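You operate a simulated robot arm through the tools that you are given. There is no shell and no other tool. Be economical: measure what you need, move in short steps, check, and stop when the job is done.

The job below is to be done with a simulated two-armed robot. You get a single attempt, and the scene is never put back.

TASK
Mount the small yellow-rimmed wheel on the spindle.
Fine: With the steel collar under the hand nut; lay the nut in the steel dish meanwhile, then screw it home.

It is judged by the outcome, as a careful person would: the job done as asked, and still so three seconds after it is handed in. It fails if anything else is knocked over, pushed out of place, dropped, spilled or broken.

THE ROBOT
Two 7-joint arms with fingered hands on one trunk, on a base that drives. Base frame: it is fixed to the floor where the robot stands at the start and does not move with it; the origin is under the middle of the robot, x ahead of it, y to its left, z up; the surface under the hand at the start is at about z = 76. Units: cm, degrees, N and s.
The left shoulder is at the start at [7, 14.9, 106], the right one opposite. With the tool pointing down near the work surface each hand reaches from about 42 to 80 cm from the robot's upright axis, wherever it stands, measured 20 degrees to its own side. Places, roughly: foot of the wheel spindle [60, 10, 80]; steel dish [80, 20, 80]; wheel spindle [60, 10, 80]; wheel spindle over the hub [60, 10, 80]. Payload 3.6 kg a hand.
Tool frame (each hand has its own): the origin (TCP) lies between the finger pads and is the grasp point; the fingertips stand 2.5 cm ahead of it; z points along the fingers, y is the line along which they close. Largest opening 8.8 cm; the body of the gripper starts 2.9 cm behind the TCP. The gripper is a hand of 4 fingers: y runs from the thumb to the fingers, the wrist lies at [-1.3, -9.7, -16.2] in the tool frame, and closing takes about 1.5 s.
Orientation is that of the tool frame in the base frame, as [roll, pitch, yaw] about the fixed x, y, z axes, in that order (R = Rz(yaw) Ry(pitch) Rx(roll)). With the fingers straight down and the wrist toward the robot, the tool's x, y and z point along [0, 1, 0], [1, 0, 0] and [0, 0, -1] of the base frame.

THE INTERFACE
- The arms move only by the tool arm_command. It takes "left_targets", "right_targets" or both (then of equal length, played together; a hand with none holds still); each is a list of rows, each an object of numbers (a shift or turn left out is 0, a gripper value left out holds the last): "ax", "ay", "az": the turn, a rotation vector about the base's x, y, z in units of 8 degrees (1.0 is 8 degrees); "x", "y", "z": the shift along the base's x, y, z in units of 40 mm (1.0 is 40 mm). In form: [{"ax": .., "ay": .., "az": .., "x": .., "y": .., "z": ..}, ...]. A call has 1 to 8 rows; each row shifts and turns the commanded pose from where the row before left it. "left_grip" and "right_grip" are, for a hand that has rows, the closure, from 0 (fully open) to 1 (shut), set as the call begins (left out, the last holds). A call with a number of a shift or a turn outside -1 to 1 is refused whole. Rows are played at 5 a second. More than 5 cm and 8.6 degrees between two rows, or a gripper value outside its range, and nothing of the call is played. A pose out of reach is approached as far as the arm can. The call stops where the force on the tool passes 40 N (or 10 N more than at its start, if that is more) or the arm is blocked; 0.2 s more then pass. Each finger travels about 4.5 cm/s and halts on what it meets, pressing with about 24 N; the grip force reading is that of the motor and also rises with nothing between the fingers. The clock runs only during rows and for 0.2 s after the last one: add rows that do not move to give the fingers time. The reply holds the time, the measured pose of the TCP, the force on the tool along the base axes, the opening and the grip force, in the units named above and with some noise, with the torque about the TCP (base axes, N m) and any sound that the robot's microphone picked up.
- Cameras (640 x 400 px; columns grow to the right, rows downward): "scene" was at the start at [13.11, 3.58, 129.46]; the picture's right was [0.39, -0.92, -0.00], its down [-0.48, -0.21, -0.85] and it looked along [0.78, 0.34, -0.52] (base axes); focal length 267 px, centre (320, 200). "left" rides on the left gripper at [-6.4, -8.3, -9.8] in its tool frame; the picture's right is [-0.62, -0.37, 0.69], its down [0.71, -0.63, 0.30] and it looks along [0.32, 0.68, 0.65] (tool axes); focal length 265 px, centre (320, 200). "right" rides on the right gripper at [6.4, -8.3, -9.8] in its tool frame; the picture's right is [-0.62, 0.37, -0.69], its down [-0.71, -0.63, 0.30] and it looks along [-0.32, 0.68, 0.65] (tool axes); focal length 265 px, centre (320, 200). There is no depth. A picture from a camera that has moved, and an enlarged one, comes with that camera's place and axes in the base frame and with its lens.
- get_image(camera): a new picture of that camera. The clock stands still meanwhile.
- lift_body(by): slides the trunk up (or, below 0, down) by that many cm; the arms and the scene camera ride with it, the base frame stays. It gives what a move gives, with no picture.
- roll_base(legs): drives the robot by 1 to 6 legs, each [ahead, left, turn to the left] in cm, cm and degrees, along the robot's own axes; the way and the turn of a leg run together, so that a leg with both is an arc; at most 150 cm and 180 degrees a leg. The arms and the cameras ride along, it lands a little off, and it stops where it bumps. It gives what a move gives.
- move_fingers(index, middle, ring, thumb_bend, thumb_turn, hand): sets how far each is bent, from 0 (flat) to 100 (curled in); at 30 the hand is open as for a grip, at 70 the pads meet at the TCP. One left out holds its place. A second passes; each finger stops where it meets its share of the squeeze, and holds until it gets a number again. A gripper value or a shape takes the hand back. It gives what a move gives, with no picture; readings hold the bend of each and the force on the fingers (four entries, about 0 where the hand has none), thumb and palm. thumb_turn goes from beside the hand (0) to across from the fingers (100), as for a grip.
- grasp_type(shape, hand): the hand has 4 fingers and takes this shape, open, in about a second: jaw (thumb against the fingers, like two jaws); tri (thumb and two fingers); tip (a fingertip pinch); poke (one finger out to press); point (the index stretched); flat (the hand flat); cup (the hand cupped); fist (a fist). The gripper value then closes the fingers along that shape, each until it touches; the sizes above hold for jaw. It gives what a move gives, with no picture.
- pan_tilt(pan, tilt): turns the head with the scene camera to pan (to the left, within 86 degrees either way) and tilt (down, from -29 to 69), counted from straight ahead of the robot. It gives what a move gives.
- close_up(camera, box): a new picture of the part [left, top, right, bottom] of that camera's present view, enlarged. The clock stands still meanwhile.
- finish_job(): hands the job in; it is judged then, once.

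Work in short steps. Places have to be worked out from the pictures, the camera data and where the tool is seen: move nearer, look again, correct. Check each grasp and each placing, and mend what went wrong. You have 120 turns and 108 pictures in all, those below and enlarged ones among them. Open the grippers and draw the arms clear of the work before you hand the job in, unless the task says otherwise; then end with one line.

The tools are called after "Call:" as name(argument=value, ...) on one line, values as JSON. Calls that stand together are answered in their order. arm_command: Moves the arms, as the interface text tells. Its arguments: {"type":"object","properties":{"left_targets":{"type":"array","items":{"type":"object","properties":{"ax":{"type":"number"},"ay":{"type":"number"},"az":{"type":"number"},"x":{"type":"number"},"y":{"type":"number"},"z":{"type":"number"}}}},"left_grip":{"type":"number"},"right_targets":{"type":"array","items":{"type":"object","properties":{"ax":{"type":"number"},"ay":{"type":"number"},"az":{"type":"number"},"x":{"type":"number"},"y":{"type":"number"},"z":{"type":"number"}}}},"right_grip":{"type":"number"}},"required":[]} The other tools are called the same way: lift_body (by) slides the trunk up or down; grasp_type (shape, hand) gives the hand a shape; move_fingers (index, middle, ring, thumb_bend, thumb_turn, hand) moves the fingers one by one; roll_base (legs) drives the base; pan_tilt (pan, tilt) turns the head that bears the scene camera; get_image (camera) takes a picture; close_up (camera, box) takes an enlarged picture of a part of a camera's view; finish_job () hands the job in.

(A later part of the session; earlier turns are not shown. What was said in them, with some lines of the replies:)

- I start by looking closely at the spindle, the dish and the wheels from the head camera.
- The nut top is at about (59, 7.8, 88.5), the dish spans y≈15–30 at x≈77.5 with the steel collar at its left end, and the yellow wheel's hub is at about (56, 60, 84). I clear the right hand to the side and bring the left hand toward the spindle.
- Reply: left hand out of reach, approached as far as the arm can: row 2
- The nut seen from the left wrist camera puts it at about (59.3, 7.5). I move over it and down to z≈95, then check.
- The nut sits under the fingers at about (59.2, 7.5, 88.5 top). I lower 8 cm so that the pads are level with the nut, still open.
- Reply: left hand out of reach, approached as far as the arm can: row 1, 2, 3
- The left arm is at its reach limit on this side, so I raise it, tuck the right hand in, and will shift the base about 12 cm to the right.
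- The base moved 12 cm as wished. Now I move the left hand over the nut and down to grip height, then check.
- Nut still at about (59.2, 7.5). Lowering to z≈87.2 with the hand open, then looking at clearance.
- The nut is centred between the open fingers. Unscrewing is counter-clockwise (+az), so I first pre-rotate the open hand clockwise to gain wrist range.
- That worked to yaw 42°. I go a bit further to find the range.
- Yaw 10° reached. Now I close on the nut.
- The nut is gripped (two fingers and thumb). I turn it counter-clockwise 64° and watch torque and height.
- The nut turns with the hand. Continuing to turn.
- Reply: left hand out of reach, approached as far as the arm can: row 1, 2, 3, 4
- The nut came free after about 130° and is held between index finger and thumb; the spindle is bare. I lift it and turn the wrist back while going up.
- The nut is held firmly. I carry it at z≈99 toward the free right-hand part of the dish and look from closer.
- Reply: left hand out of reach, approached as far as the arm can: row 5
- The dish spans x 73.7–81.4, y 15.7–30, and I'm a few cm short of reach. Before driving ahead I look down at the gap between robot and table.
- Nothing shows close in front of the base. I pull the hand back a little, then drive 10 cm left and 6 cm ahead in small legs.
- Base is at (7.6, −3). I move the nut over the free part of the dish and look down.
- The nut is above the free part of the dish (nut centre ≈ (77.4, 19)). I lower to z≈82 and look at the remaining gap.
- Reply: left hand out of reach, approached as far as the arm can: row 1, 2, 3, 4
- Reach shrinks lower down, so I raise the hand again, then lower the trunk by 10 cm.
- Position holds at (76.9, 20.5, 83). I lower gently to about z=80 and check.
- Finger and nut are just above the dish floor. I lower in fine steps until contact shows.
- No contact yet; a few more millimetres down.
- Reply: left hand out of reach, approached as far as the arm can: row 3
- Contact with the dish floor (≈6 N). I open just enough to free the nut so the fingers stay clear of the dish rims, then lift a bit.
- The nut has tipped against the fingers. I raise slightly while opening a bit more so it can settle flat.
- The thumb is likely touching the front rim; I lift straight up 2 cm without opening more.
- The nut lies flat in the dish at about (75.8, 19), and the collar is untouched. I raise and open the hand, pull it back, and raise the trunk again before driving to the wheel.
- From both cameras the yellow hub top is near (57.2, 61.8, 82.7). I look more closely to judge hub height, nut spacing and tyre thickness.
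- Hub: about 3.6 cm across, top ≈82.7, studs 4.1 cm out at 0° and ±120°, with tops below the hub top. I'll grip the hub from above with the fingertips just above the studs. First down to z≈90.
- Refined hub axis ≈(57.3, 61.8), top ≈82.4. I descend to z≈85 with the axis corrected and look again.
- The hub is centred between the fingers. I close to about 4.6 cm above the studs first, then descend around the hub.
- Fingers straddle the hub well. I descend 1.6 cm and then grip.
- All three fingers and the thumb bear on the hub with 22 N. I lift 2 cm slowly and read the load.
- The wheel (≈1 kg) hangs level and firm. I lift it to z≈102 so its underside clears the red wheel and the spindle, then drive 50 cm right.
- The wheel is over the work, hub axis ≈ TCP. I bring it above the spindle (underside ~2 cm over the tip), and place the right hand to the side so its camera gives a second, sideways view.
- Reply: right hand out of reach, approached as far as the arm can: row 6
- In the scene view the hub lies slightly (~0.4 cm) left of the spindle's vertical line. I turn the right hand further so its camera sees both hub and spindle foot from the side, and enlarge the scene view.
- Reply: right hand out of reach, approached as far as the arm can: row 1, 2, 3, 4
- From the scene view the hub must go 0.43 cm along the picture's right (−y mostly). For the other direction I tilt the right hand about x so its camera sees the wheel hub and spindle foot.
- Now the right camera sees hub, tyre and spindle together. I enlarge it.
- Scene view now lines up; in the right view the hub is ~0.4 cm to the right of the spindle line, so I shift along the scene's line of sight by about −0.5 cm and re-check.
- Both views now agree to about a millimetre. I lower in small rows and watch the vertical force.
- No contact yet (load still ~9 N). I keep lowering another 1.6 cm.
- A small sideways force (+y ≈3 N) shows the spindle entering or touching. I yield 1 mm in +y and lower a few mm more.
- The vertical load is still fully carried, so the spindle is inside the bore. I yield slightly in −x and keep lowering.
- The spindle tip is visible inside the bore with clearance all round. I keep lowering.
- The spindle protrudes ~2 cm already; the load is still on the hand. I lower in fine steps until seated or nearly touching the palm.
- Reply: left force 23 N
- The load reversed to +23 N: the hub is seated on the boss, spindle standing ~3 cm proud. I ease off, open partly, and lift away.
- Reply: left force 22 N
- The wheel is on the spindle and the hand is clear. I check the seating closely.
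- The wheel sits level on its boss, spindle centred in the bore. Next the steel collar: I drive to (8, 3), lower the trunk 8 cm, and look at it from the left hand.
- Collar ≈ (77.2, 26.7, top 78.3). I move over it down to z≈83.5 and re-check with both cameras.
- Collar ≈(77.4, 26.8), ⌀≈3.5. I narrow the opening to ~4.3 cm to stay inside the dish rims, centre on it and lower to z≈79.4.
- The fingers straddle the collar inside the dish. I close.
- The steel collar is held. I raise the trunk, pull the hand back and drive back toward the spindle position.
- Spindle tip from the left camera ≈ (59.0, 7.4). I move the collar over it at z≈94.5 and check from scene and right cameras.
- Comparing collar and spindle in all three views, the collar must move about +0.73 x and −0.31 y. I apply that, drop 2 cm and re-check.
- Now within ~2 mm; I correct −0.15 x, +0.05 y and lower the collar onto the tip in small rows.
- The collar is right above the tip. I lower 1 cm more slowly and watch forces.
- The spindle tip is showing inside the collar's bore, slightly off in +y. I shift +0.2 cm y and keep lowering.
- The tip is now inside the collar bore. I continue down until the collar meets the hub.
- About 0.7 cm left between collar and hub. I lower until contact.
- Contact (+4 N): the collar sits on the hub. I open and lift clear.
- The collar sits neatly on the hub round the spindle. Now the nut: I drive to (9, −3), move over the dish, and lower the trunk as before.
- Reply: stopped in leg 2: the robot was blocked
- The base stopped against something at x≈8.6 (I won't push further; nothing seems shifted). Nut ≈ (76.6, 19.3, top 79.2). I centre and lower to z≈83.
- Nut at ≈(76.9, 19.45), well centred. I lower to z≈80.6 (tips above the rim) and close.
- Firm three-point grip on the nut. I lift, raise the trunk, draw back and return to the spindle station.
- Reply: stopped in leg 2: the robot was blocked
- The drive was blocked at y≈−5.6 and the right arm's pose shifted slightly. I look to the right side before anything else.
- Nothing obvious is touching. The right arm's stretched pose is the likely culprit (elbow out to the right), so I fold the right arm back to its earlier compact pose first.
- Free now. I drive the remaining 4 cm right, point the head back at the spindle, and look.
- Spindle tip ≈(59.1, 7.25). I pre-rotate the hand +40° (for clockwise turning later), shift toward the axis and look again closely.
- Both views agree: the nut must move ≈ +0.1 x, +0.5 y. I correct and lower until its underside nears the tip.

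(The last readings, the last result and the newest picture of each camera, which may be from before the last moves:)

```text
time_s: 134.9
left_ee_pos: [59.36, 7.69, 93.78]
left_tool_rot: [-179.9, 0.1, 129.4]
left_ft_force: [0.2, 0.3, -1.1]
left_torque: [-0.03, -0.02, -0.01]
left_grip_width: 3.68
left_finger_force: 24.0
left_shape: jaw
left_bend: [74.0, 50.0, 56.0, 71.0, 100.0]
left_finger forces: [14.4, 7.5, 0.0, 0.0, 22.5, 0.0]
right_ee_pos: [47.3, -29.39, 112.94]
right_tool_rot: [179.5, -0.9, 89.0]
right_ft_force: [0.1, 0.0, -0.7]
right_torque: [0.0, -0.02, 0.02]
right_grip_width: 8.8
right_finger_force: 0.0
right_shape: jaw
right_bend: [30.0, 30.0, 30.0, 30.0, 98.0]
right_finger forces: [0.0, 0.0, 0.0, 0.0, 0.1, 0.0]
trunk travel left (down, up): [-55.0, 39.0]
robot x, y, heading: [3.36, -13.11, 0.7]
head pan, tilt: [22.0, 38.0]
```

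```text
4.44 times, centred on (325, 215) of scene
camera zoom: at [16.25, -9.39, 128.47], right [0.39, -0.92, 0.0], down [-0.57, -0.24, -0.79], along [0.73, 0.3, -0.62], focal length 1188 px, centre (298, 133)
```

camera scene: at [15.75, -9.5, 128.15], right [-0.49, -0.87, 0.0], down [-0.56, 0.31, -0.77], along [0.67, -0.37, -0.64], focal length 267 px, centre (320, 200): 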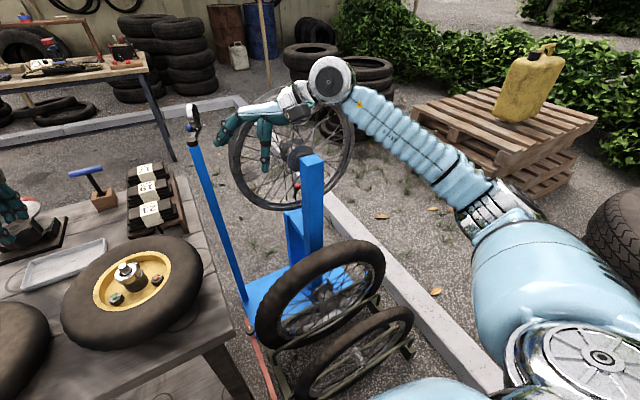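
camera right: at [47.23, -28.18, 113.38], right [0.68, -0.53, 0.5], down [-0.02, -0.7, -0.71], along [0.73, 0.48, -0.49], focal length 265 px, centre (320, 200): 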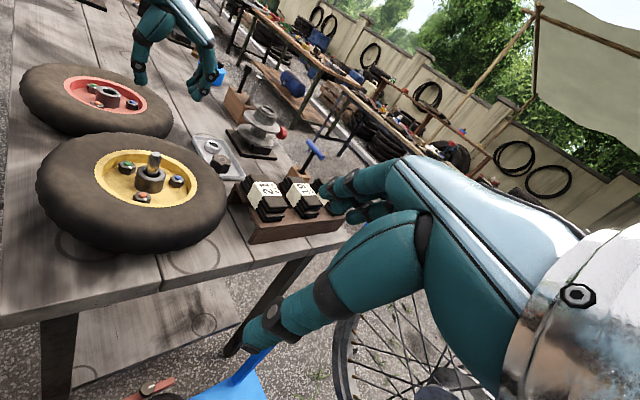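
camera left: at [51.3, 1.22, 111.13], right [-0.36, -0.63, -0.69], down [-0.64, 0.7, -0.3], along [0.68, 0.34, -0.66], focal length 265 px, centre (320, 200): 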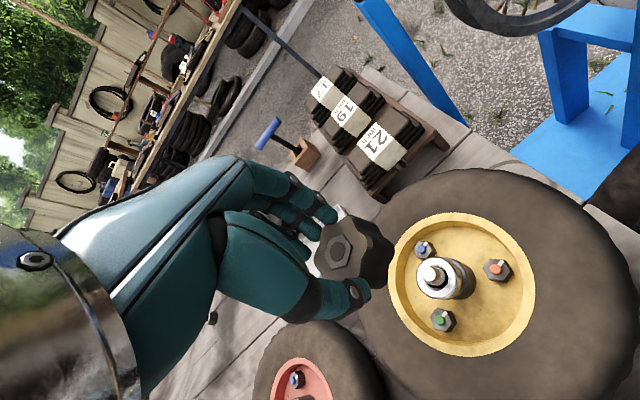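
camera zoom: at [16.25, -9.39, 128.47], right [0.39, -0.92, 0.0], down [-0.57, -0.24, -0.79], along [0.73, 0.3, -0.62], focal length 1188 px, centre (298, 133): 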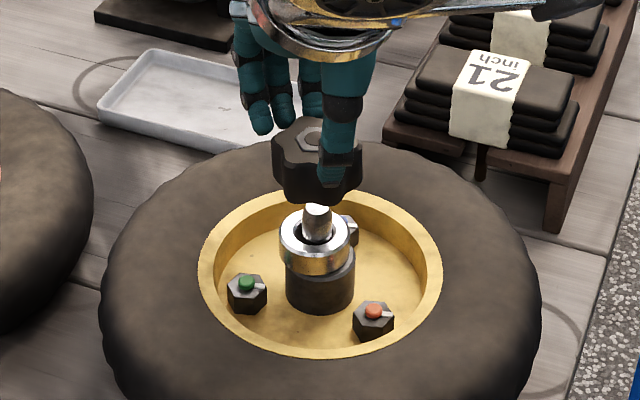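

Nut and spindle line up in the scene view. I lower gently to touch.

Call:
arm_command(left_targets=[{"z": -0.08}, {"z": -0.08}, {"z": -0.06}, {"z": -0.06}, {}])

```text
time_s: 136.1
left_ee_pos: [59.44, 7.82, 92.49]
left_tool_rot: [-179.9, 0.0, 129.4]
left_ft_force: [0.8, -0.6, -0.2]
left_torque: [-0.01, -0.05, 0.0]
left_grip_width: 3.72
left_finger_force: 24.1
left_shape: jaw
left_bend: [74.0, 50.0, 56.0, 71.0, 100.0]
left_finger forces: [14.4, 7.5, 0.0, 0.1, 22.4, 0.1]
right_ee_pos: [47.43, -29.24, 112.91]
right_tool_rot: [179.4, -0.9, 88.9]
right_ft_force: [0.7, 0.0, 0.4]
right_torque: [-0.01, -0.01, 0.01]
right_grip_width: 8.79
right_finger_force: 0.1
right_shape: jaw
right_bend: [30.0, 30.0, 30.0, 30.0, 98.0]
right_finger forces: [0.0, 0.0, 0.0, 0.0, 0.0, 0.0]
trunk travel left (down, up): [-55.0, 39.0]
robot x, y, heading: [3.02, -13.45, 0.7]
head pan, tilt: [22.0, 38.0]
```

Call:
arm_command(left_targets=[{"z": -0.06}, {"z": -0.06}, {"z": -0.06}, {}])

Call:
close_up(camera="left", box=[240, 170, 480, 330])

```text
time_s: 137.1
left_ee_pos: [59.51, 7.91, 91.68]
left_tool_rot: [-179.8, 0.1, 129.4]
left_ft_force: [-0.2, -0.1, 0.0]
left_torque: [-0.01, 0.0, 0.0]
left_grip_width: 3.7
left_finger_force: 23.9
left_shape: jaw
left_bend: [74.0, 50.0, 56.0, 71.0, 100.0]
left_finger forces: [14.3, 7.5, 0.1, 0.0, 22.4, 0.0]
right_ee_pos: [47.4, -29.2, 112.87]
right_tool_rot: [179.6, -0.8, 88.9]
right_ft_force: [0.4, -0.4, -0.1]
right_torque: [0.0, -0.02, -0.02]
right_grip_width: 8.8
right_finger_force: 0.0
right_shape: jaw
right_bend: [30.0, 30.0, 30.0, 30.0, 98.0]
right_finger forces: [0.1, 0.0, 0.0, 0.0, 0.1, 0.1]
trunk travel left (down, up): [-55.0, 39.0]
robot x, y, heading: [3.3, -12.63, 0.7]
head pan, tilt: [22.0, 38.0]
```

```text
2.50 times, centred on (360, 250) of left
camera zoom: at [57.17, -2.29, 101.58], right [0.11, -0.71, -0.69], down [-0.94, 0.15, -0.3], along [0.32, 0.68, -0.66], focal length 664 px, centre (220, 75)
```

zoom: 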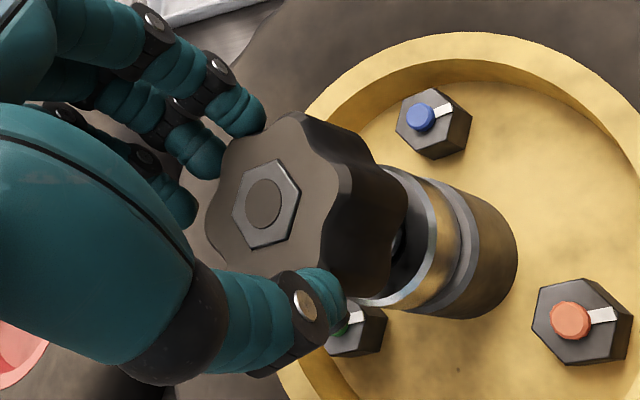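

No contact force yet, so the tip should be just inside the nut. I correct −0.15 y / −0.1 x, then start turning clockwise (−az), keeping the nut on the axis and advancing slightly down.

Call:
arm_command(left_targets=[{"x": -0.02, "y": -0.035}, {"z": -0.04}, {"z": -0.04}, {}])

Call:
arm_command(left_targets=[{"az": -1, "x": 0.016, "y": -0.013, "z": -0.015}, {"az": -1, "x": 0.016, "y": -0.013, "z": -0.015}, {"az": -1, "x": 0.016, "y": -0.013, "z": -0.015}, {"az": -1, "x": 0.016, "y": -0.013, "z": -0.015}])

```text
time_s: 138.1
left_ee_pos: [59.35, 7.65, 91.6]
left_tool_rot: [-179.9, 0.2, 129.3]
left_ft_force: [-0.9, -0.7, 0.9]
left_torque: [-0.01, -0.03, 0.02]
left_grip_width: 3.7
left_finger_force: 23.9
left_shape: jaw
left_bend: [74.0, 50.0, 56.0, 71.0, 100.0]
left_finger forces: [14.3, 7.5, 0.0, 0.0, 22.5, 0.0]
right_ee_pos: [47.41, -29.31, 112.98]
right_tool_rot: [179.6, -0.7, 88.9]
right_ft_force: [-1.0, 0.6, -0.5]
right_torque: [0.03, 0.02, 0.0]
right_grip_width: 8.81
right_finger_force: 0.1
right_shape: jaw
right_bend: [30.0, 30.0, 30.0, 30.0, 98.0]
right_finger forces: [0.0, 0.1, 0.0, 0.1, 0.0, 0.0]
trunk travel left (down, up): [-55.0, 39.0]
robot x, y, heading: [3.47, -12.97, 0.4]
head pan, tilt: [22.0, 38.0]
```

```text
time_s: 139.1
left_ee_pos: [59.69, 7.58, 91.14]
left_tool_rot: [-179.9, 0.1, 97.3]
left_ft_force: [-0.2, 0.1, 0.0]
left_torque: [-0.03, 0.03, -0.01]
left_grip_width: 3.73
left_finger_force: 23.5
left_shape: jaw
left_bend: [74.0, 50.0, 56.0, 71.0, 100.0]
left_finger forces: [14.5, 7.5, 0.1, 0.1, 22.4, 0.1]
right_ee_pos: [47.39, -29.25, 113.01]
right_tool_rot: [179.6, -0.8, 88.9]
right_ft_force: [-1.3, -0.6, -0.5]
right_torque: [0.03, 0.03, -0.01]
right_grip_width: 8.78
right_finger_force: 0.1
right_shape: jaw
right_bend: [30.0, 30.0, 30.0, 30.0, 98.0]
right_finger forces: [0.0, 0.1, 0.1, 0.0, 0.1, 0.0]
trunk travel left (down, up): [-55.0, 39.0]
robot x, y, heading: [3.62, -12.57, 0.6]
head pan, tilt: [22.0, 38.0]
```

No resistance felt yet. I check how nut, spindle and collar stand.

Call:
close_up(camera="scene", box=[290, 180, 370, 260])

```text
5.00 times, centred on (330, 220) of scene
camera zoom: at [16.28, -9.3, 128.46], right [0.39, -0.92, 0.0], down [-0.57, -0.24, -0.79], along [0.73, 0.3, -0.62], focal length 1336 px, centre (270, 100)
```

zoom: 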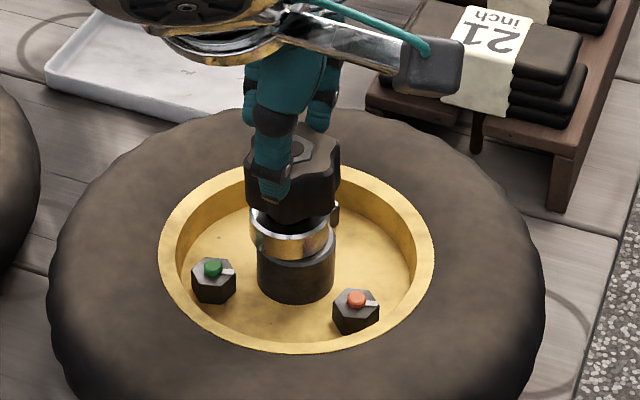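

The nut sits over the tip in line with the spindle, ~0.6 cm above the collar. I continue turning clockwise while advancing down.

Call:
arm_command(left_targets=[{"az": -1, "x": 0.007, "y": -0.019, "z": -0.03}, {"az": -1, "x": 0.007, "y": -0.019, "z": -0.03}, {"az": -1, "x": 0.007, "y": -0.019, "z": -0.03}, {"az": -1, "x": 0.007, "y": -0.019, "z": -0.03}])

```text
time_s: 140.1
left_ee_pos: [59.76, 7.44, 90.7]
left_tool_rot: [-180.0, 0.1, 65.4]
left_ft_force: [-4.6, 2.7, 0.6]
left_torque: [0.11, 0.17, 0.01]
left_grip_width: 3.68
left_finger_force: 24.0
left_shape: jaw
left_bend: [74.0, 51.0, 56.0, 71.0, 100.0]
left_finger forces: [13.0, 7.2, 0.0, 0.0, 26.2, 0.0]
right_ee_pos: [47.41, -29.26, 112.93]
right_tool_rot: [179.5, -0.7, 88.9]
right_ft_force: [0.2, -0.5, 0.8]
right_torque: [0.0, 0.02, 0.02]
right_grip_width: 8.81
right_finger_force: 0.0
right_shape: jaw
right_bend: [30.0, 30.0, 30.0, 30.0, 98.0]
right_finger forces: [0.0, 0.0, 0.0, 0.0, 0.0, 0.0]
trunk travel left (down, up): [-55.0, 39.0]
robot x, y, heading: [3.27, -12.82, 0.8]
head pan, tilt: [22.0, 38.0]
```

Sideways forces appear: the spindle now guides the nut. I yield to that and continue turning.

Call:
arm_command(left_targets=[{"az": -1, "x": -0.03, "y": 0.0, "z": -0.02}, {"az": -1, "x": -0.01, "y": -0.015, "z": -0.02}, {"az": -1, "x": -0.005, "y": -0.02, "z": -0.02}, {"az": -1, "x": -0.005, "y": -0.02, "z": -0.02}])

```text
time_s: 141.1
left_ee_pos: [59.66, 7.23, 90.44]
left_tool_rot: [180.0, 0.1, 33.4]
left_ft_force: [-2.8, 9.3, 1.3]
left_torque: [0.23, 0.02, 0.04]
left_grip_width: 3.71
left_finger_force: 24.5
left_shape: jaw
left_bend: [74.0, 52.0, 56.0, 70.0, 100.0]
left_finger forces: [11.8, 7.8, 0.0, 0.0, 27.9, 0.1]
right_ee_pos: [47.36, -29.09, 113.0]
right_tool_rot: [179.5, -0.8, 88.9]
right_ft_force: [-0.6, -0.3, -0.5]
right_torque: [0.01, 0.01, 0.01]
right_grip_width: 8.81
right_finger_force: 0.0
right_shape: jaw
right_bend: [30.0, 30.0, 30.0, 30.0, 98.0]
right_finger forces: [0.1, 0.0, 0.0, 0.0, 0.0, 0.0]
trunk travel left (down, up): [-55.0, 39.0]
robot x, y, heading: [3.51, -12.47, 0.7]
head pan, tilt: [22.0, 38.0]
```

Force +9 N in y: I give way in +y and go on to the end of the stroke.

Call:
arm_command(left_targets=[{"y": 0.05}, {"az": -1, "y": 0.01, "z": -0.02}, {"az": -1, "z": -0.02}, {"az": -1, "z": -0.02}, {}])

Call:
close_up(camera="left", box=[240, 170, 480, 330])

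```text
time_s: 142.3
left_ee_pos: [59.59, 7.18, 90.16]
left_tool_rot: [-180.0, -0.1, 9.3]
left_ft_force: [-1.3, 1.5, 5.7]
left_torque: [0.06, -0.04, 0.03]
left_grip_width: 3.72
left_finger_force: 24.1
left_shape: jaw
left_bend: [74.0, 52.0, 56.0, 70.0, 99.0]
left_finger forces: [14.4, 7.7, 0.0, 0.0, 24.0, 0.1]
right_ee_pos: [47.25, -29.27, 112.98]
right_tool_rot: [179.5, -0.9, 88.9]
right_ft_force: [-0.1, -0.2, -0.7]
right_torque: [0.0, -0.02, 0.01]
right_grip_width: 8.81
right_finger_force: 0.1
right_shape: jaw
right_bend: [30.0, 30.0, 30.0, 30.0, 98.0]
right_finger forces: [0.0, 0.0, 0.0, 0.0, 0.1, 0.0]
trunk travel left (down, up): [-55.0, 39.0]
robot x, y, heading: [3.35, -12.98, 0.5]
head pan, tilt: [22.0, 38.0]
```

```text
2.50 times, centred on (360, 250) of left
camera zoom: at [51.86, 14.44, 100.07], right [-0.67, 0.26, -0.69], down [0.6, 0.74, -0.3], along [0.43, -0.62, -0.65], focal length 664 px, centre (220, 75)
```

zoom: 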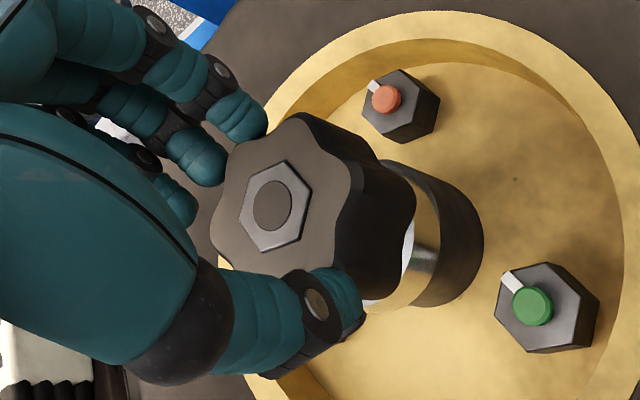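

The nut is on the thread but a small gap to the collar remains. I release, rotate the open hand back 120° centred on the spindle, and lower 0.8 cm for a fuller grip.

Call:
arm_command(left_grip=0.15, left_targets=[{}, {}, {}, {}, {"x": -0.1, "y": 0.03}, {"az": 1}, {"az": 1}, {"az": 1}])

Call:
arm_command(left_targets=[{"az": 1}, {"az": 1}, {"az": 1}, {"az": 1}, {"az": 1}, {"az": 1}, {"az": 1}, {"az": 1}])

Call:
arm_command(left_targets=[{"az": 1}, {"az": 1}, {"az": 1}, {"az": 1}, {"z": -0.1}, {"z": -0.1}, {}])

Call:
close_up(camera="left", box=[240, 170, 480, 330])

```text
time_s: 144.1
left_ee_pos: [59.28, 7.4, 90.1]
left_tool_rot: [-180.0, 0.0, 33.5]
left_ft_force: [-0.2, 0.1, 0.1]
left_torque: [-0.01, 0.03, -0.02]
left_grip_width: 7.46
left_finger_force: 0.1
left_shape: jaw
left_bend: [28.0, 33.0, 31.0, 43.0, 99.0]
left_finger forces: [0.0, 0.0, 0.1, 0.0, 0.1, 0.0]
right_ee_pos: [47.28, -29.38, 112.93]
right_tool_rot: [179.5, -0.9, 89.0]
right_ft_force: [-0.2, -0.1, -0.4]
right_torque: [-0.01, 0.0, 0.0]
right_grip_width: 8.78
right_finger_force: 0.1
right_shape: jaw
right_bend: [30.0, 30.0, 30.0, 30.0, 98.0]
right_finger forces: [0.1, 0.0, 0.0, 0.0, 0.1, 0.0]
trunk travel left (down, up): [-55.0, 39.0]
robot x, y, heading: [3.81, -13.08, 0.6]
head pan, tilt: [22.0, 38.0]
```

```text
time_s: 145.9
left_ee_pos: [59.28, 7.49, 90.03]
left_tool_rot: [-179.8, 0.1, 97.6]
left_ft_force: [-1.1, 0.1, 0.5]
left_torque: [0.02, -0.03, 0.01]
left_grip_width: 7.47
left_finger_force: 0.1
left_shape: jaw
left_bend: [28.0, 33.0, 31.0, 43.0, 99.0]
left_finger forces: [0.1, 0.1, 0.1, 0.0, 0.0, 0.0]
right_ee_pos: [47.41, -29.45, 112.95]
right_tool_rot: [179.6, -0.8, 88.9]
right_ft_force: [-0.6, 0.4, 0.5]
right_torque: [-0.03, 0.0, -0.04]
right_grip_width: 8.79
right_finger_force: 0.1
right_shape: jaw
right_bend: [30.0, 30.0, 30.0, 30.0, 98.0]
right_finger forces: [0.0, 0.1, 0.0, 0.0, 0.1, 0.0]
trunk travel left (down, up): [-55.0, 39.0]
robot x, y, heading: [3.24, -12.62, 1.1]
head pan, tilt: [22.0, 38.0]
```

```text
time_s: 147.5
left_ee_pos: [59.41, 7.48, 89.32]
left_tool_rot: [-179.9, 0.1, 129.3]
left_ft_force: [-0.5, -0.3, 0.1]
left_torque: [0.01, 0.02, 0.03]
left_grip_width: 7.44
left_finger_force: 0.1
left_shape: jaw
left_bend: [28.0, 33.0, 31.0, 43.0, 99.0]
left_finger forces: [0.0, 0.0, 0.0, 0.0, 0.0, 0.1]
right_ee_pos: [47.39, -29.41, 113.04]
right_tool_rot: [179.5, -1.0, 88.9]
right_ft_force: [-0.1, 0.3, 0.3]
right_torque: [0.02, 0.02, 0.01]
right_grip_width: 8.81
right_finger_force: 0.1
right_shape: jaw
right_bend: [30.0, 30.0, 30.0, 30.0, 98.0]
right_finger forces: [0.1, 0.0, 0.0, 0.0, 0.1, 0.0]
trunk travel left (down, up): [-55.0, 39.0]
robot x, y, heading: [3.35, -12.88, 0.4]
head pan, tilt: [22.0, 38.0]
```

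```text
2.50 times, centred on (360, 250) of left
camera zoom: at [56.95, -2.83, 99.13], right [0.11, -0.71, -0.69], down [-0.94, 0.15, -0.3], along [0.32, 0.68, -0.66], focal length 664 px, centre (220, 75)
```

zoom: 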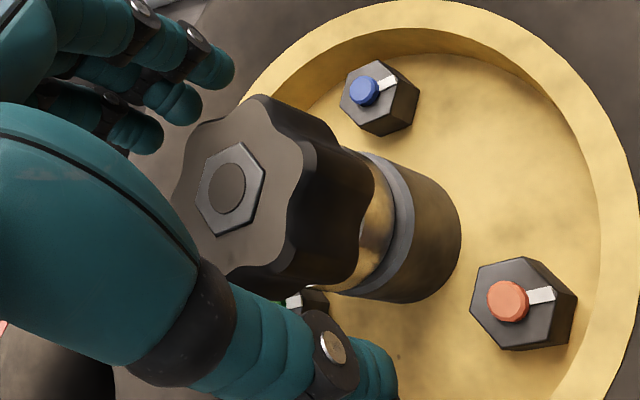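

The nut now rests down on the collar. I lower to a full-depth grip (z≈87.9) and close to tighten.

Call:
arm_command(left_targets=[{"x": -0.03, "y": -0.03, "z": -0.15}, {"z": -0.2}, {}])

Call:
arm_command(left_grip=1.0, left_targets=[{}, {}, {}, {}, {}, {}, {}])

Call:
arm_command(left_targets=[{"az": -1}, {"az": -1}, {"az": -1}, {"az": -1}])

```text
time_s: 148.3
left_ee_pos: [59.16, 7.35, 88.02]
left_tool_rot: [-179.9, 0.1, 129.4]
left_ft_force: [0.6, 0.0, -0.3]
left_torque: [0.0, 0.01, 0.02]
left_grip_width: 7.45
left_finger_force: 0.0
left_shape: jaw
left_bend: [28.0, 33.0, 31.0, 43.0, 99.0]
left_finger forces: [0.0, 0.0, 0.0, 0.0, 0.1, 0.1]
right_ee_pos: [47.41, -29.35, 113.0]
right_tool_rot: [179.5, -1.0, 88.8]
right_ft_force: [0.3, 0.1, 0.4]
right_torque: [-0.01, 0.01, 0.01]
right_grip_width: 8.82
right_finger_force: 0.0
right_shape: jaw
right_bend: [30.0, 30.0, 30.0, 30.0, 98.0]
right_finger forces: [0.1, 0.1, 0.1, 0.0, 0.0, 0.0]
trunk travel left (down, up): [-55.0, 39.0]
robot x, y, heading: [3.79, -12.95, 0.6]
head pan, tilt: [22.0, 38.0]
```

```text
time_s: 149.9
left_ee_pos: [59.08, 7.29, 87.95]
left_tool_rot: [-179.9, 0.0, 129.4]
left_ft_force: [-2.6, -1.5, -1.0]
left_torque: [-0.02, 0.02, -0.02]
left_grip_width: 4.15
left_finger_force: 24.2
left_shape: jaw
left_bend: [74.0, 43.0, 46.0, 72.0, 100.0]
left_finger forces: [12.1, 6.6, 0.0, 0.1, 20.6, 0.0]
right_ee_pos: [47.38, -29.33, 112.95]
right_tool_rot: [179.5, -0.8, 88.9]
right_ft_force: [-0.9, -0.7, 0.2]
right_torque: [0.0, 0.02, 0.02]
right_grip_width: 8.8
right_finger_force: 0.1
right_shape: jaw
right_bend: [30.0, 30.0, 30.0, 30.0, 98.0]
right_finger forces: [0.1, 0.0, 0.0, 0.0, 0.0, 0.0]
trunk travel left (down, up): [-55.0, 39.0]
robot x, y, heading: [3.25, -12.63, 0.4]
head pan, tilt: [22.0, 38.0]
```

```text
time_s: 150.9
left_ee_pos: [59.03, 7.45, 87.92]
left_tool_rot: [-179.8, 0.1, 97.4]
left_ft_force: [-6.9, 4.7, -1.6]
left_torque: [0.1, 0.11, 0.08]
left_grip_width: 4.08
left_finger_force: 24.2
left_shape: jaw
left_bend: [74.0, 44.0, 46.0, 72.0, 100.0]
left_finger forces: [11.3, 7.5, 0.0, 0.1, 23.3, 0.0]
right_ee_pos: [47.37, -29.17, 112.98]
right_tool_rot: [179.5, -0.7, 88.9]
right_ft_force: [-0.2, -0.3, 0.2]
right_torque: [0.04, -0.01, 0.0]
right_grip_width: 8.81
right_finger_force: 0.0
right_shape: jaw
right_bend: [30.0, 30.0, 30.0, 30.0, 98.0]
right_finger forces: [0.0, 0.0, 0.0, 0.0, 0.0, 0.1]
trunk travel left (down, up): [-55.0, 39.0]
robot x, y, heading: [3.36, -12.95, 0.6]
head pan, tilt: [22.0, 38.0]
```

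Grip is deep and the nut turns with slight resistance. I yield a little sideways and keep turning clockwise.

Call:
arm_command(left_targets=[{"x": -0.03, "y": 0.02, "az": -1}, {"az": -1}, {"az": -1}, {"az": -1}, {"az": -1}, {"az": -1}])

Call:
arm_command(left_targets=[{"az": -1}, {"az": -1}, {"az": -1}, {"az": -1}, {"az": -1}])

```text
time_s: 152.3
left_ee_pos: [59.34, 7.82, 87.82]
left_tool_rot: [179.9, 0.2, 49.6]
left_ft_force: [8.2, 18.2, -2.8]
left_torque: [0.38, -0.13, 0.62]
left_grip_width: 4.03
left_finger_force: 23.8
left_shape: jaw
left_bend: [74.0, 45.0, 47.0, 73.0, 97.0]
left_finger forces: [11.2, 15.4, 0.1, 0.1, 20.4, 0.0]
right_ee_pos: [47.56, -28.87, 112.98]
right_tool_rot: [179.6, -0.6, 88.9]
right_ft_force: [0.3, -0.7, -0.3]
right_torque: [-0.01, -0.03, 0.01]
right_grip_width: 8.81
right_finger_force: 0.0
right_shape: jaw
right_bend: [30.0, 30.0, 30.0, 30.0, 98.0]
right_finger forces: [0.0, 0.0, 0.0, 0.0, 0.0, 0.0]
trunk travel left (down, up): [-55.0, 39.0]
robot x, y, heading: [3.51, -12.92, 0.6]
head pan, tilt: [22.0, 38.0]
```

```text
time_s: 153.5
left_ee_pos: [58.81, 7.25, 87.85]
left_tool_rot: [-179.9, 0.3, 9.1]
left_ft_force: [-2.9, 5.2, -2.4]
left_torque: [0.03, -0.01, 0.29]
left_grip_width: 3.48
left_finger_force: 23.6
left_shape: jaw
left_bend: [75.0, 46.0, 48.0, 75.0, 93.0]
left_finger forces: [7.5, 9.9, 0.1, 0.1, 23.1, 0.1]
right_ee_pos: [47.39, -29.17, 113.06]
right_tool_rot: [179.4, -0.9, 88.9]
right_ft_force: [0.5, 0.1, -0.2]
right_torque: [0.0, 0.0, 0.01]
right_grip_width: 8.8
right_finger_force: 0.0
right_shape: jaw
right_bend: [30.0, 30.0, 30.0, 30.0, 98.0]
right_finger forces: [0.1, 0.1, 0.0, 0.1, 0.1, 0.0]
trunk travel left (down, up): [-55.0, 39.0]
robot x, y, heading: [3.47, -12.17, 0.8]
head pan, tilt: [22.0, 38.0]
```

Resistance rose to ~0.6 N·m and the fingers then slipped over the lobes: the nut is home. I release, lift clear, and check.

Call:
arm_command(left_grip=0, left_targets=[{}, {}, {}, {}, {}, {"z": 0.3}, {"z": 0.7}, {"z": 0.9}])

Call:
arm_command(left_targets=[{"z": 0.9}, {"z": 0.9, "az": 1}, {"y": 0.8, "az": 1}, {"y": 0.9, "az": 1, "x": -0.3}, {"y": 0.9, "az": 1, "x": -0.3}, {"y": 0.9, "az": 1, "x": -0.3}, {"y": 0.9, "az": 1}, {"az": 1}])

Call:
close_up(camera="scene", box=[260, 150, 400, 290])

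```text
time_s: 155.3
left_ee_pos: [58.96, 7.11, 95.43]
left_tool_rot: [-179.8, 0.0, 9.4]
left_ft_force: [0.1, -0.6, 0.1]
left_torque: [0.02, -0.02, -0.02]
left_grip_width: 8.77
left_finger_force: 0.1
left_shape: jaw
left_bend: [30.0, 30.0, 30.0, 30.0, 98.0]
left_finger forces: [0.1, 0.0, 0.0, 0.0, 0.0, 0.0]
right_ee_pos: [47.31, -29.39, 112.95]
right_tool_rot: [179.5, -0.9, 88.8]
right_ft_force: [-0.9, 1.2, 0.9]
right_torque: [0.02, -0.01, -0.03]
right_grip_width: 8.79
right_finger_force: 0.1
right_shape: jaw
right_bend: [30.0, 30.0, 30.0, 30.0, 98.0]
right_finger forces: [0.0, 0.1, 0.1, 0.0, 0.0, 0.0]
trunk travel left (down, up): [-55.0, 39.0]
robot x, y, heading: [3.75, -12.66, 0.6]
head pan, tilt: [22.0, 38.0]
```

```text
time_s: 157.1
left_ee_pos: [55.4, 25.01, 102.58]
left_tool_rot: [-179.9, 0.1, 65.6]
left_ft_force: [0.7, 0.4, -0.7]
left_torque: [0.0, -0.01, 0.0]
left_grip_width: 8.78
left_finger_force: 0.1
left_shape: jaw
left_bend: [30.0, 30.0, 30.0, 30.0, 98.0]
left_finger forces: [0.0, 0.1, 0.0, 0.0, 0.0, 0.0]
right_ee_pos: [47.35, -29.36, 112.92]
right_tool_rot: [179.5, -0.9, 88.9]
right_ft_force: [-0.2, 0.1, -0.2]
right_torque: [0.0, -0.02, 0.0]
right_grip_width: 8.79
right_finger_force: 0.0
right_shape: jaw
right_bend: [30.0, 30.0, 30.0, 30.0, 98.0]
right_finger forces: [0.0, 0.1, 0.0, 0.1, 0.1, 0.1]
trunk travel left (down, up): [-55.0, 39.0]
robot x, y, heading: [3.62, -12.67, 0.8]
head pan, tilt: [22.0, 38.0]
```

```text
2.86 times, centred on (330, 220) of scene
camera zoom: at [16.31, -9.46, 128.46], right [0.39, -0.92, 0.0], down [-0.57, -0.24, -0.79], along [0.73, 0.31, -0.62], focal length 764 px, centre (291, 143)
```

zoom: 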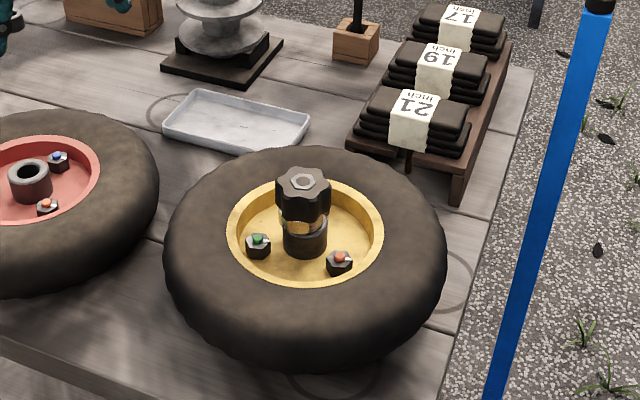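

Stack looks right: hub, collar, nut. One tight enlargement to verify the nut is down on the collar.

Call:
close_up(camera="scene", box=[310, 200, 350, 245])

```text
8.89 times, centred on (330, 222) of scene
camera zoom: at [16.31, -9.46, 128.46], right [0.39, -0.92, 0.0], down [-0.57, -0.24, -0.79], along [0.73, 0.31, -0.62], focal length 2376 px, centre (231, 0)
```

zoom: 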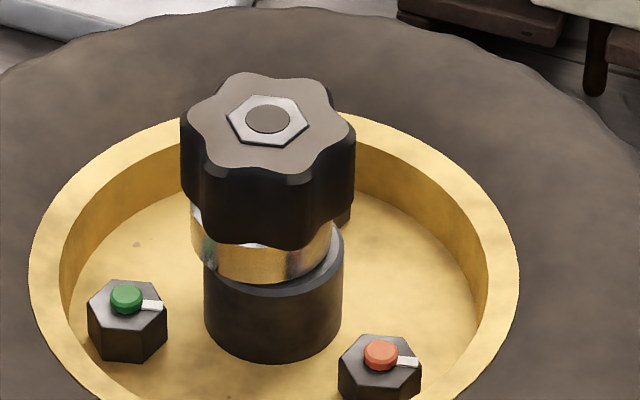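

The nut bears on the collar. To be sure it is home I make one more tightening stroke from the same known pose.

Call:
arm_command(left_targets=[{"y": -0.9, "az": 1}, {"y": -0.9, "az": 1, "x": 0.3}, {"y": -0.9, "az": 1, "x": 0.3}, {"y": -0.9, "az": 1, "x": 0.3}, {"y": -0.8, "az": 1}, {"az": 1}, {"az": 1}, {"az": 1}])

Call:
arm_command(left_grip=0.1, left_targets=[{}, {}])

```text
time_s: 158.9
left_ee_pos: [58.9, 7.3, 102.67]
left_tool_rot: [-179.9, 0.0, 129.6]
left_ft_force: [-0.3, 0.1, 0.2]
left_torque: [-0.01, -0.02, 0.03]
left_grip_width: 8.75
left_finger_force: 0.1
left_shape: jaw
left_bend: [30.0, 30.0, 30.0, 30.0, 98.0]
left_finger forces: [0.0, 0.1, 0.0, 0.1, 0.0, 0.1]
right_ee_pos: [47.47, -29.4, 112.99]
right_tool_rot: [179.7, -0.9, 88.9]
right_ft_force: [0.5, -0.5, -0.1]
right_torque: [0.0, -0.01, 0.04]
right_grip_width: 8.81
right_finger_force: 0.0
right_shape: jaw
right_bend: [30.0, 30.0, 30.0, 30.0, 98.0]
right_finger forces: [0.0, 0.0, 0.1, 0.0, 0.1, 0.1]
trunk travel left (down, up): [-55.0, 39.0]
robot x, y, heading: [3.41, -12.82, 0.8]
head pan, tilt: [22.0, 38.0]
```

```text
time_s: 159.5
left_ee_pos: [58.92, 7.39, 102.65]
left_tool_rot: [-179.9, 0.2, 129.4]
left_ft_force: [0.0, -0.3, -0.1]
left_torque: [-0.04, -0.02, 0.0]
left_grip_width: 7.94
left_finger_force: 0.0
left_shape: jaw
left_bend: [30.0, 32.0, 30.0, 33.0, 98.0]
left_finger forces: [0.0, 0.0, 0.1, 0.1, 0.0, 0.0]
right_ee_pos: [47.4, -29.27, 113.0]
right_tool_rot: [179.5, -0.7, 88.9]
right_ft_force: [0.8, -1.2, 0.6]
right_torque: [0.02, 0.0, 0.01]
right_grip_width: 8.79
right_finger_force: 0.1
right_shape: jaw
right_bend: [30.0, 30.0, 30.0, 30.0, 98.0]
right_finger forces: [0.1, 0.0, 0.1, 0.0, 0.0, 0.0]
trunk travel left (down, up): [-55.0, 39.0]
robot x, y, heading: [3.36, -12.48, 0.6]
head pan, tilt: [22.0, 38.0]
```

The hand is over the nut at (58.9, 7.4). I descend to z≈87.9, close and turn clockwise until resistance.

Call:
arm_command(left_targets=[{"z": -0.9, "x": 0.05}, {"z": -0.9}, {"z": -0.9}, {"z": -0.6}, {"z": -0.4}, {}])

Call:
arm_command(left_grip=1.0, left_targets=[{}, {}, {}, {}, {}, {}, {}])

Call:
arm_command(left_targets=[{"az": -1}, {"az": -1}, {"az": -1}, {"az": -1}])

```text
time_s: 160.9
left_ee_pos: [59.15, 7.42, 87.93]
left_tool_rot: [-180.0, 0.1, 129.3]
left_ft_force: [0.0, 0.0, 0.7]
left_torque: [-0.02, 0.0, 0.0]
left_grip_width: 7.91
left_finger_force: 0.0
left_shape: jaw
left_bend: [30.0, 32.0, 30.0, 33.0, 98.0]
left_finger forces: [0.0, 0.0, 0.0, 0.0, 0.1, 0.1]
right_ee_pos: [47.42, -29.38, 112.91]
right_tool_rot: [179.4, -0.9, 88.8]
right_ft_force: [0.2, 0.1, 0.3]
right_torque: [-0.02, -0.02, -0.03]
right_grip_width: 8.79
right_finger_force: 0.0
right_shape: jaw
right_bend: [30.0, 30.0, 30.0, 30.0, 98.0]
right_finger forces: [0.1, 0.0, 0.1, 0.1, 0.0, 0.1]
trunk travel left (down, up): [-55.0, 39.0]
robot x, y, heading: [3.08, -12.78, 0.6]
head pan, tilt: [22.0, 38.0]
```

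```text
time_s: 162.5
left_ee_pos: [59.13, 7.49, 87.87]
left_tool_rot: [-179.9, 0.0, 129.4]
left_ft_force: [-3.4, -0.6, -0.6]
left_torque: [0.0, 0.02, -0.01]
left_grip_width: 4.07
left_finger_force: 23.8
left_shape: jaw
left_bend: [74.0, 46.0, 48.0, 72.0, 100.0]
left_finger forces: [11.7, 6.9, 0.0, 0.0, 20.2, 0.0]
right_ee_pos: [47.37, -29.35, 112.9]
right_tool_rot: [179.5, -0.9, 88.9]
right_ft_force: [-0.4, -0.7, 0.1]
right_torque: [-0.02, 0.04, 0.0]
right_grip_width: 8.82
right_finger_force: 0.0
right_shape: jaw
right_bend: [30.0, 30.0, 30.0, 30.0, 98.0]
right_finger forces: [0.0, 0.0, 0.1, 0.0, 0.0, 0.0]
trunk travel left (down, up): [-55.0, 39.0]
robot x, y, heading: [3.57, -13.17, 0.5]
head pan, tilt: [22.0, 38.0]
```

```text
time_s: 163.5
left_ee_pos: [59.05, 8.03, 87.85]
left_tool_rot: [-179.9, -0.2, 97.8]
left_ft_force: [-11.7, 22.0, 1.0]
left_torque: [0.5, 0.16, 0.92]
left_grip_width: 3.8
left_finger_force: 23.9
left_shape: jaw
left_bend: [74.0, 49.0, 50.0, 73.0, 93.0]
left_finger forces: [12.4, 24.3, 0.0, 0.0, 20.9, 0.1]
right_ee_pos: [47.12, -28.83, 113.13]
right_tool_rot: [179.4, -0.6, 88.9]
right_ft_force: [0.5, 0.0, 0.4]
right_torque: [0.02, 0.0, 0.0]
right_grip_width: 8.83
right_finger_force: 0.1
right_shape: jaw
right_bend: [30.0, 30.0, 30.0, 30.0, 98.0]
right_finger forces: [0.1, 0.1, 0.0, 0.0, 0.0, 0.0]
trunk travel left (down, up): [-55.0, 39.0]
robot x, y, heading: [3.67, -12.66, 0.5]
head pan, tilt: [22.0, 38.0]
```

Resistance rose at once to 0.9 N·m, so the nut is tight and home. I open, lift straight up and draw the arm clear.

Call:
arm_command(left_grip=0, left_targets=[{}, {}, {}, {}, {}, {"z": 0.3}, {"z": 0.7}, {"z": 0.9}])

Call:
arm_command(left_targets=[{"z": 0.9}, {"z": 0.9}, {"z": 0.5, "y": 0.8}, {"y": 0.9, "x": -0.3}, {"y": 0.9, "x": -0.3}, {"y": 0.9, "x": -0.3}, {"y": 0.9, "x": -0.3}, {}])

Call:
get_image(camera="scene")

```text
time_s: 165.3
left_ee_pos: [59.11, 7.54, 95.59]
left_tool_rot: [-179.9, 0.1, 97.5]
left_ft_force: [-1.1, 0.7, 0.3]
left_torque: [-0.01, 0.03, 0.0]
left_grip_width: 8.75
left_finger_force: 0.1
left_shape: jaw
left_bend: [30.0, 30.0, 30.0, 30.0, 98.0]
left_finger forces: [0.0, 0.0, 0.1, 0.0, 0.0, 0.1]
right_ee_pos: [47.27, -29.29, 112.88]
right_tool_rot: [179.6, -0.8, 88.9]
right_ft_force: [-0.6, -0.3, -0.3]
right_torque: [-0.01, -0.03, 0.0]
right_grip_width: 8.8
right_finger_force: 0.0
right_shape: jaw
right_bend: [30.0, 30.0, 30.0, 30.0, 98.0]
right_finger forces: [0.1, 0.0, 0.0, 0.0, 0.0, 0.1]
trunk travel left (down, up): [-55.0, 39.0]
robot x, y, heading: [3.5, -12.34, 0.7]
head pan, tilt: [22.0, 38.0]
```

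```text
time_s: 167.1
left_ee_pos: [54.61, 24.89, 105.14]
left_tool_rot: [-179.8, 0.0, 97.4]
left_ft_force: [0.4, -0.1, 0.8]
left_torque: [0.0, 0.01, 0.02]
left_grip_width: 8.76
left_finger_force: 0.0
left_shape: jaw
left_bend: [30.0, 30.0, 30.0, 30.0, 98.0]
left_finger forces: [0.0, 0.1, 0.1, 0.0, 0.0, 0.0]
right_ee_pos: [47.48, -29.42, 112.82]
right_tool_rot: [179.6, -0.9, 88.8]
right_ft_force: [-0.3, 0.1, 0.3]
right_torque: [0.01, 0.02, 0.0]
right_grip_width: 8.82
right_finger_force: 0.1
right_shape: jaw
right_bend: [30.0, 30.0, 30.0, 30.0, 98.0]
right_finger forces: [0.0, 0.0, 0.0, 0.0, 0.0, 0.1]
trunk travel left (down, up): [-55.0, 39.0]
robot x, y, heading: [3.78, -12.88, 0.6]
head pan, tilt: [22.0, 38.0]
```

```text
0 pictures are left
camera scene: at [16.41, -9.51, 128.45], right [0.39, -0.92, 0.0], down [-0.57, -0.24, -0.79], along [0.73, 0.31, -0.62], focal length 267 px, centre (320, 200)
```

scene: 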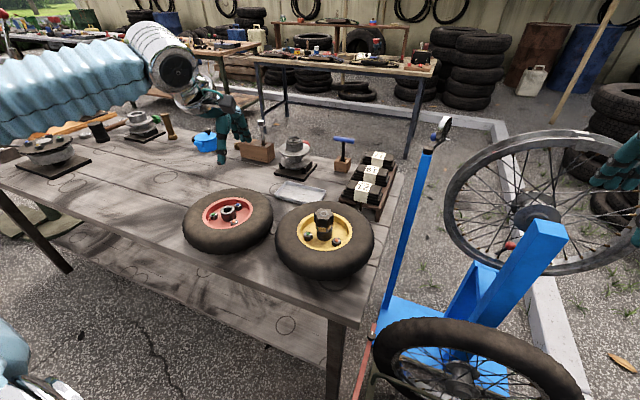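

The last picture shows the wheel, collar and nut mounted, everything else in its place, and both hands open and clear. I hand the job in.

Call:
finish_job()

```text
The job is handed in.
```

The small yellow-rimmed wheel is on the spindle with the steel collar under the hand nut; the nut waited in the dish, then was screwed on until it held at about 0.9 N·m. The base was blocked twice while driving, but the last picture shows nothing displaced.
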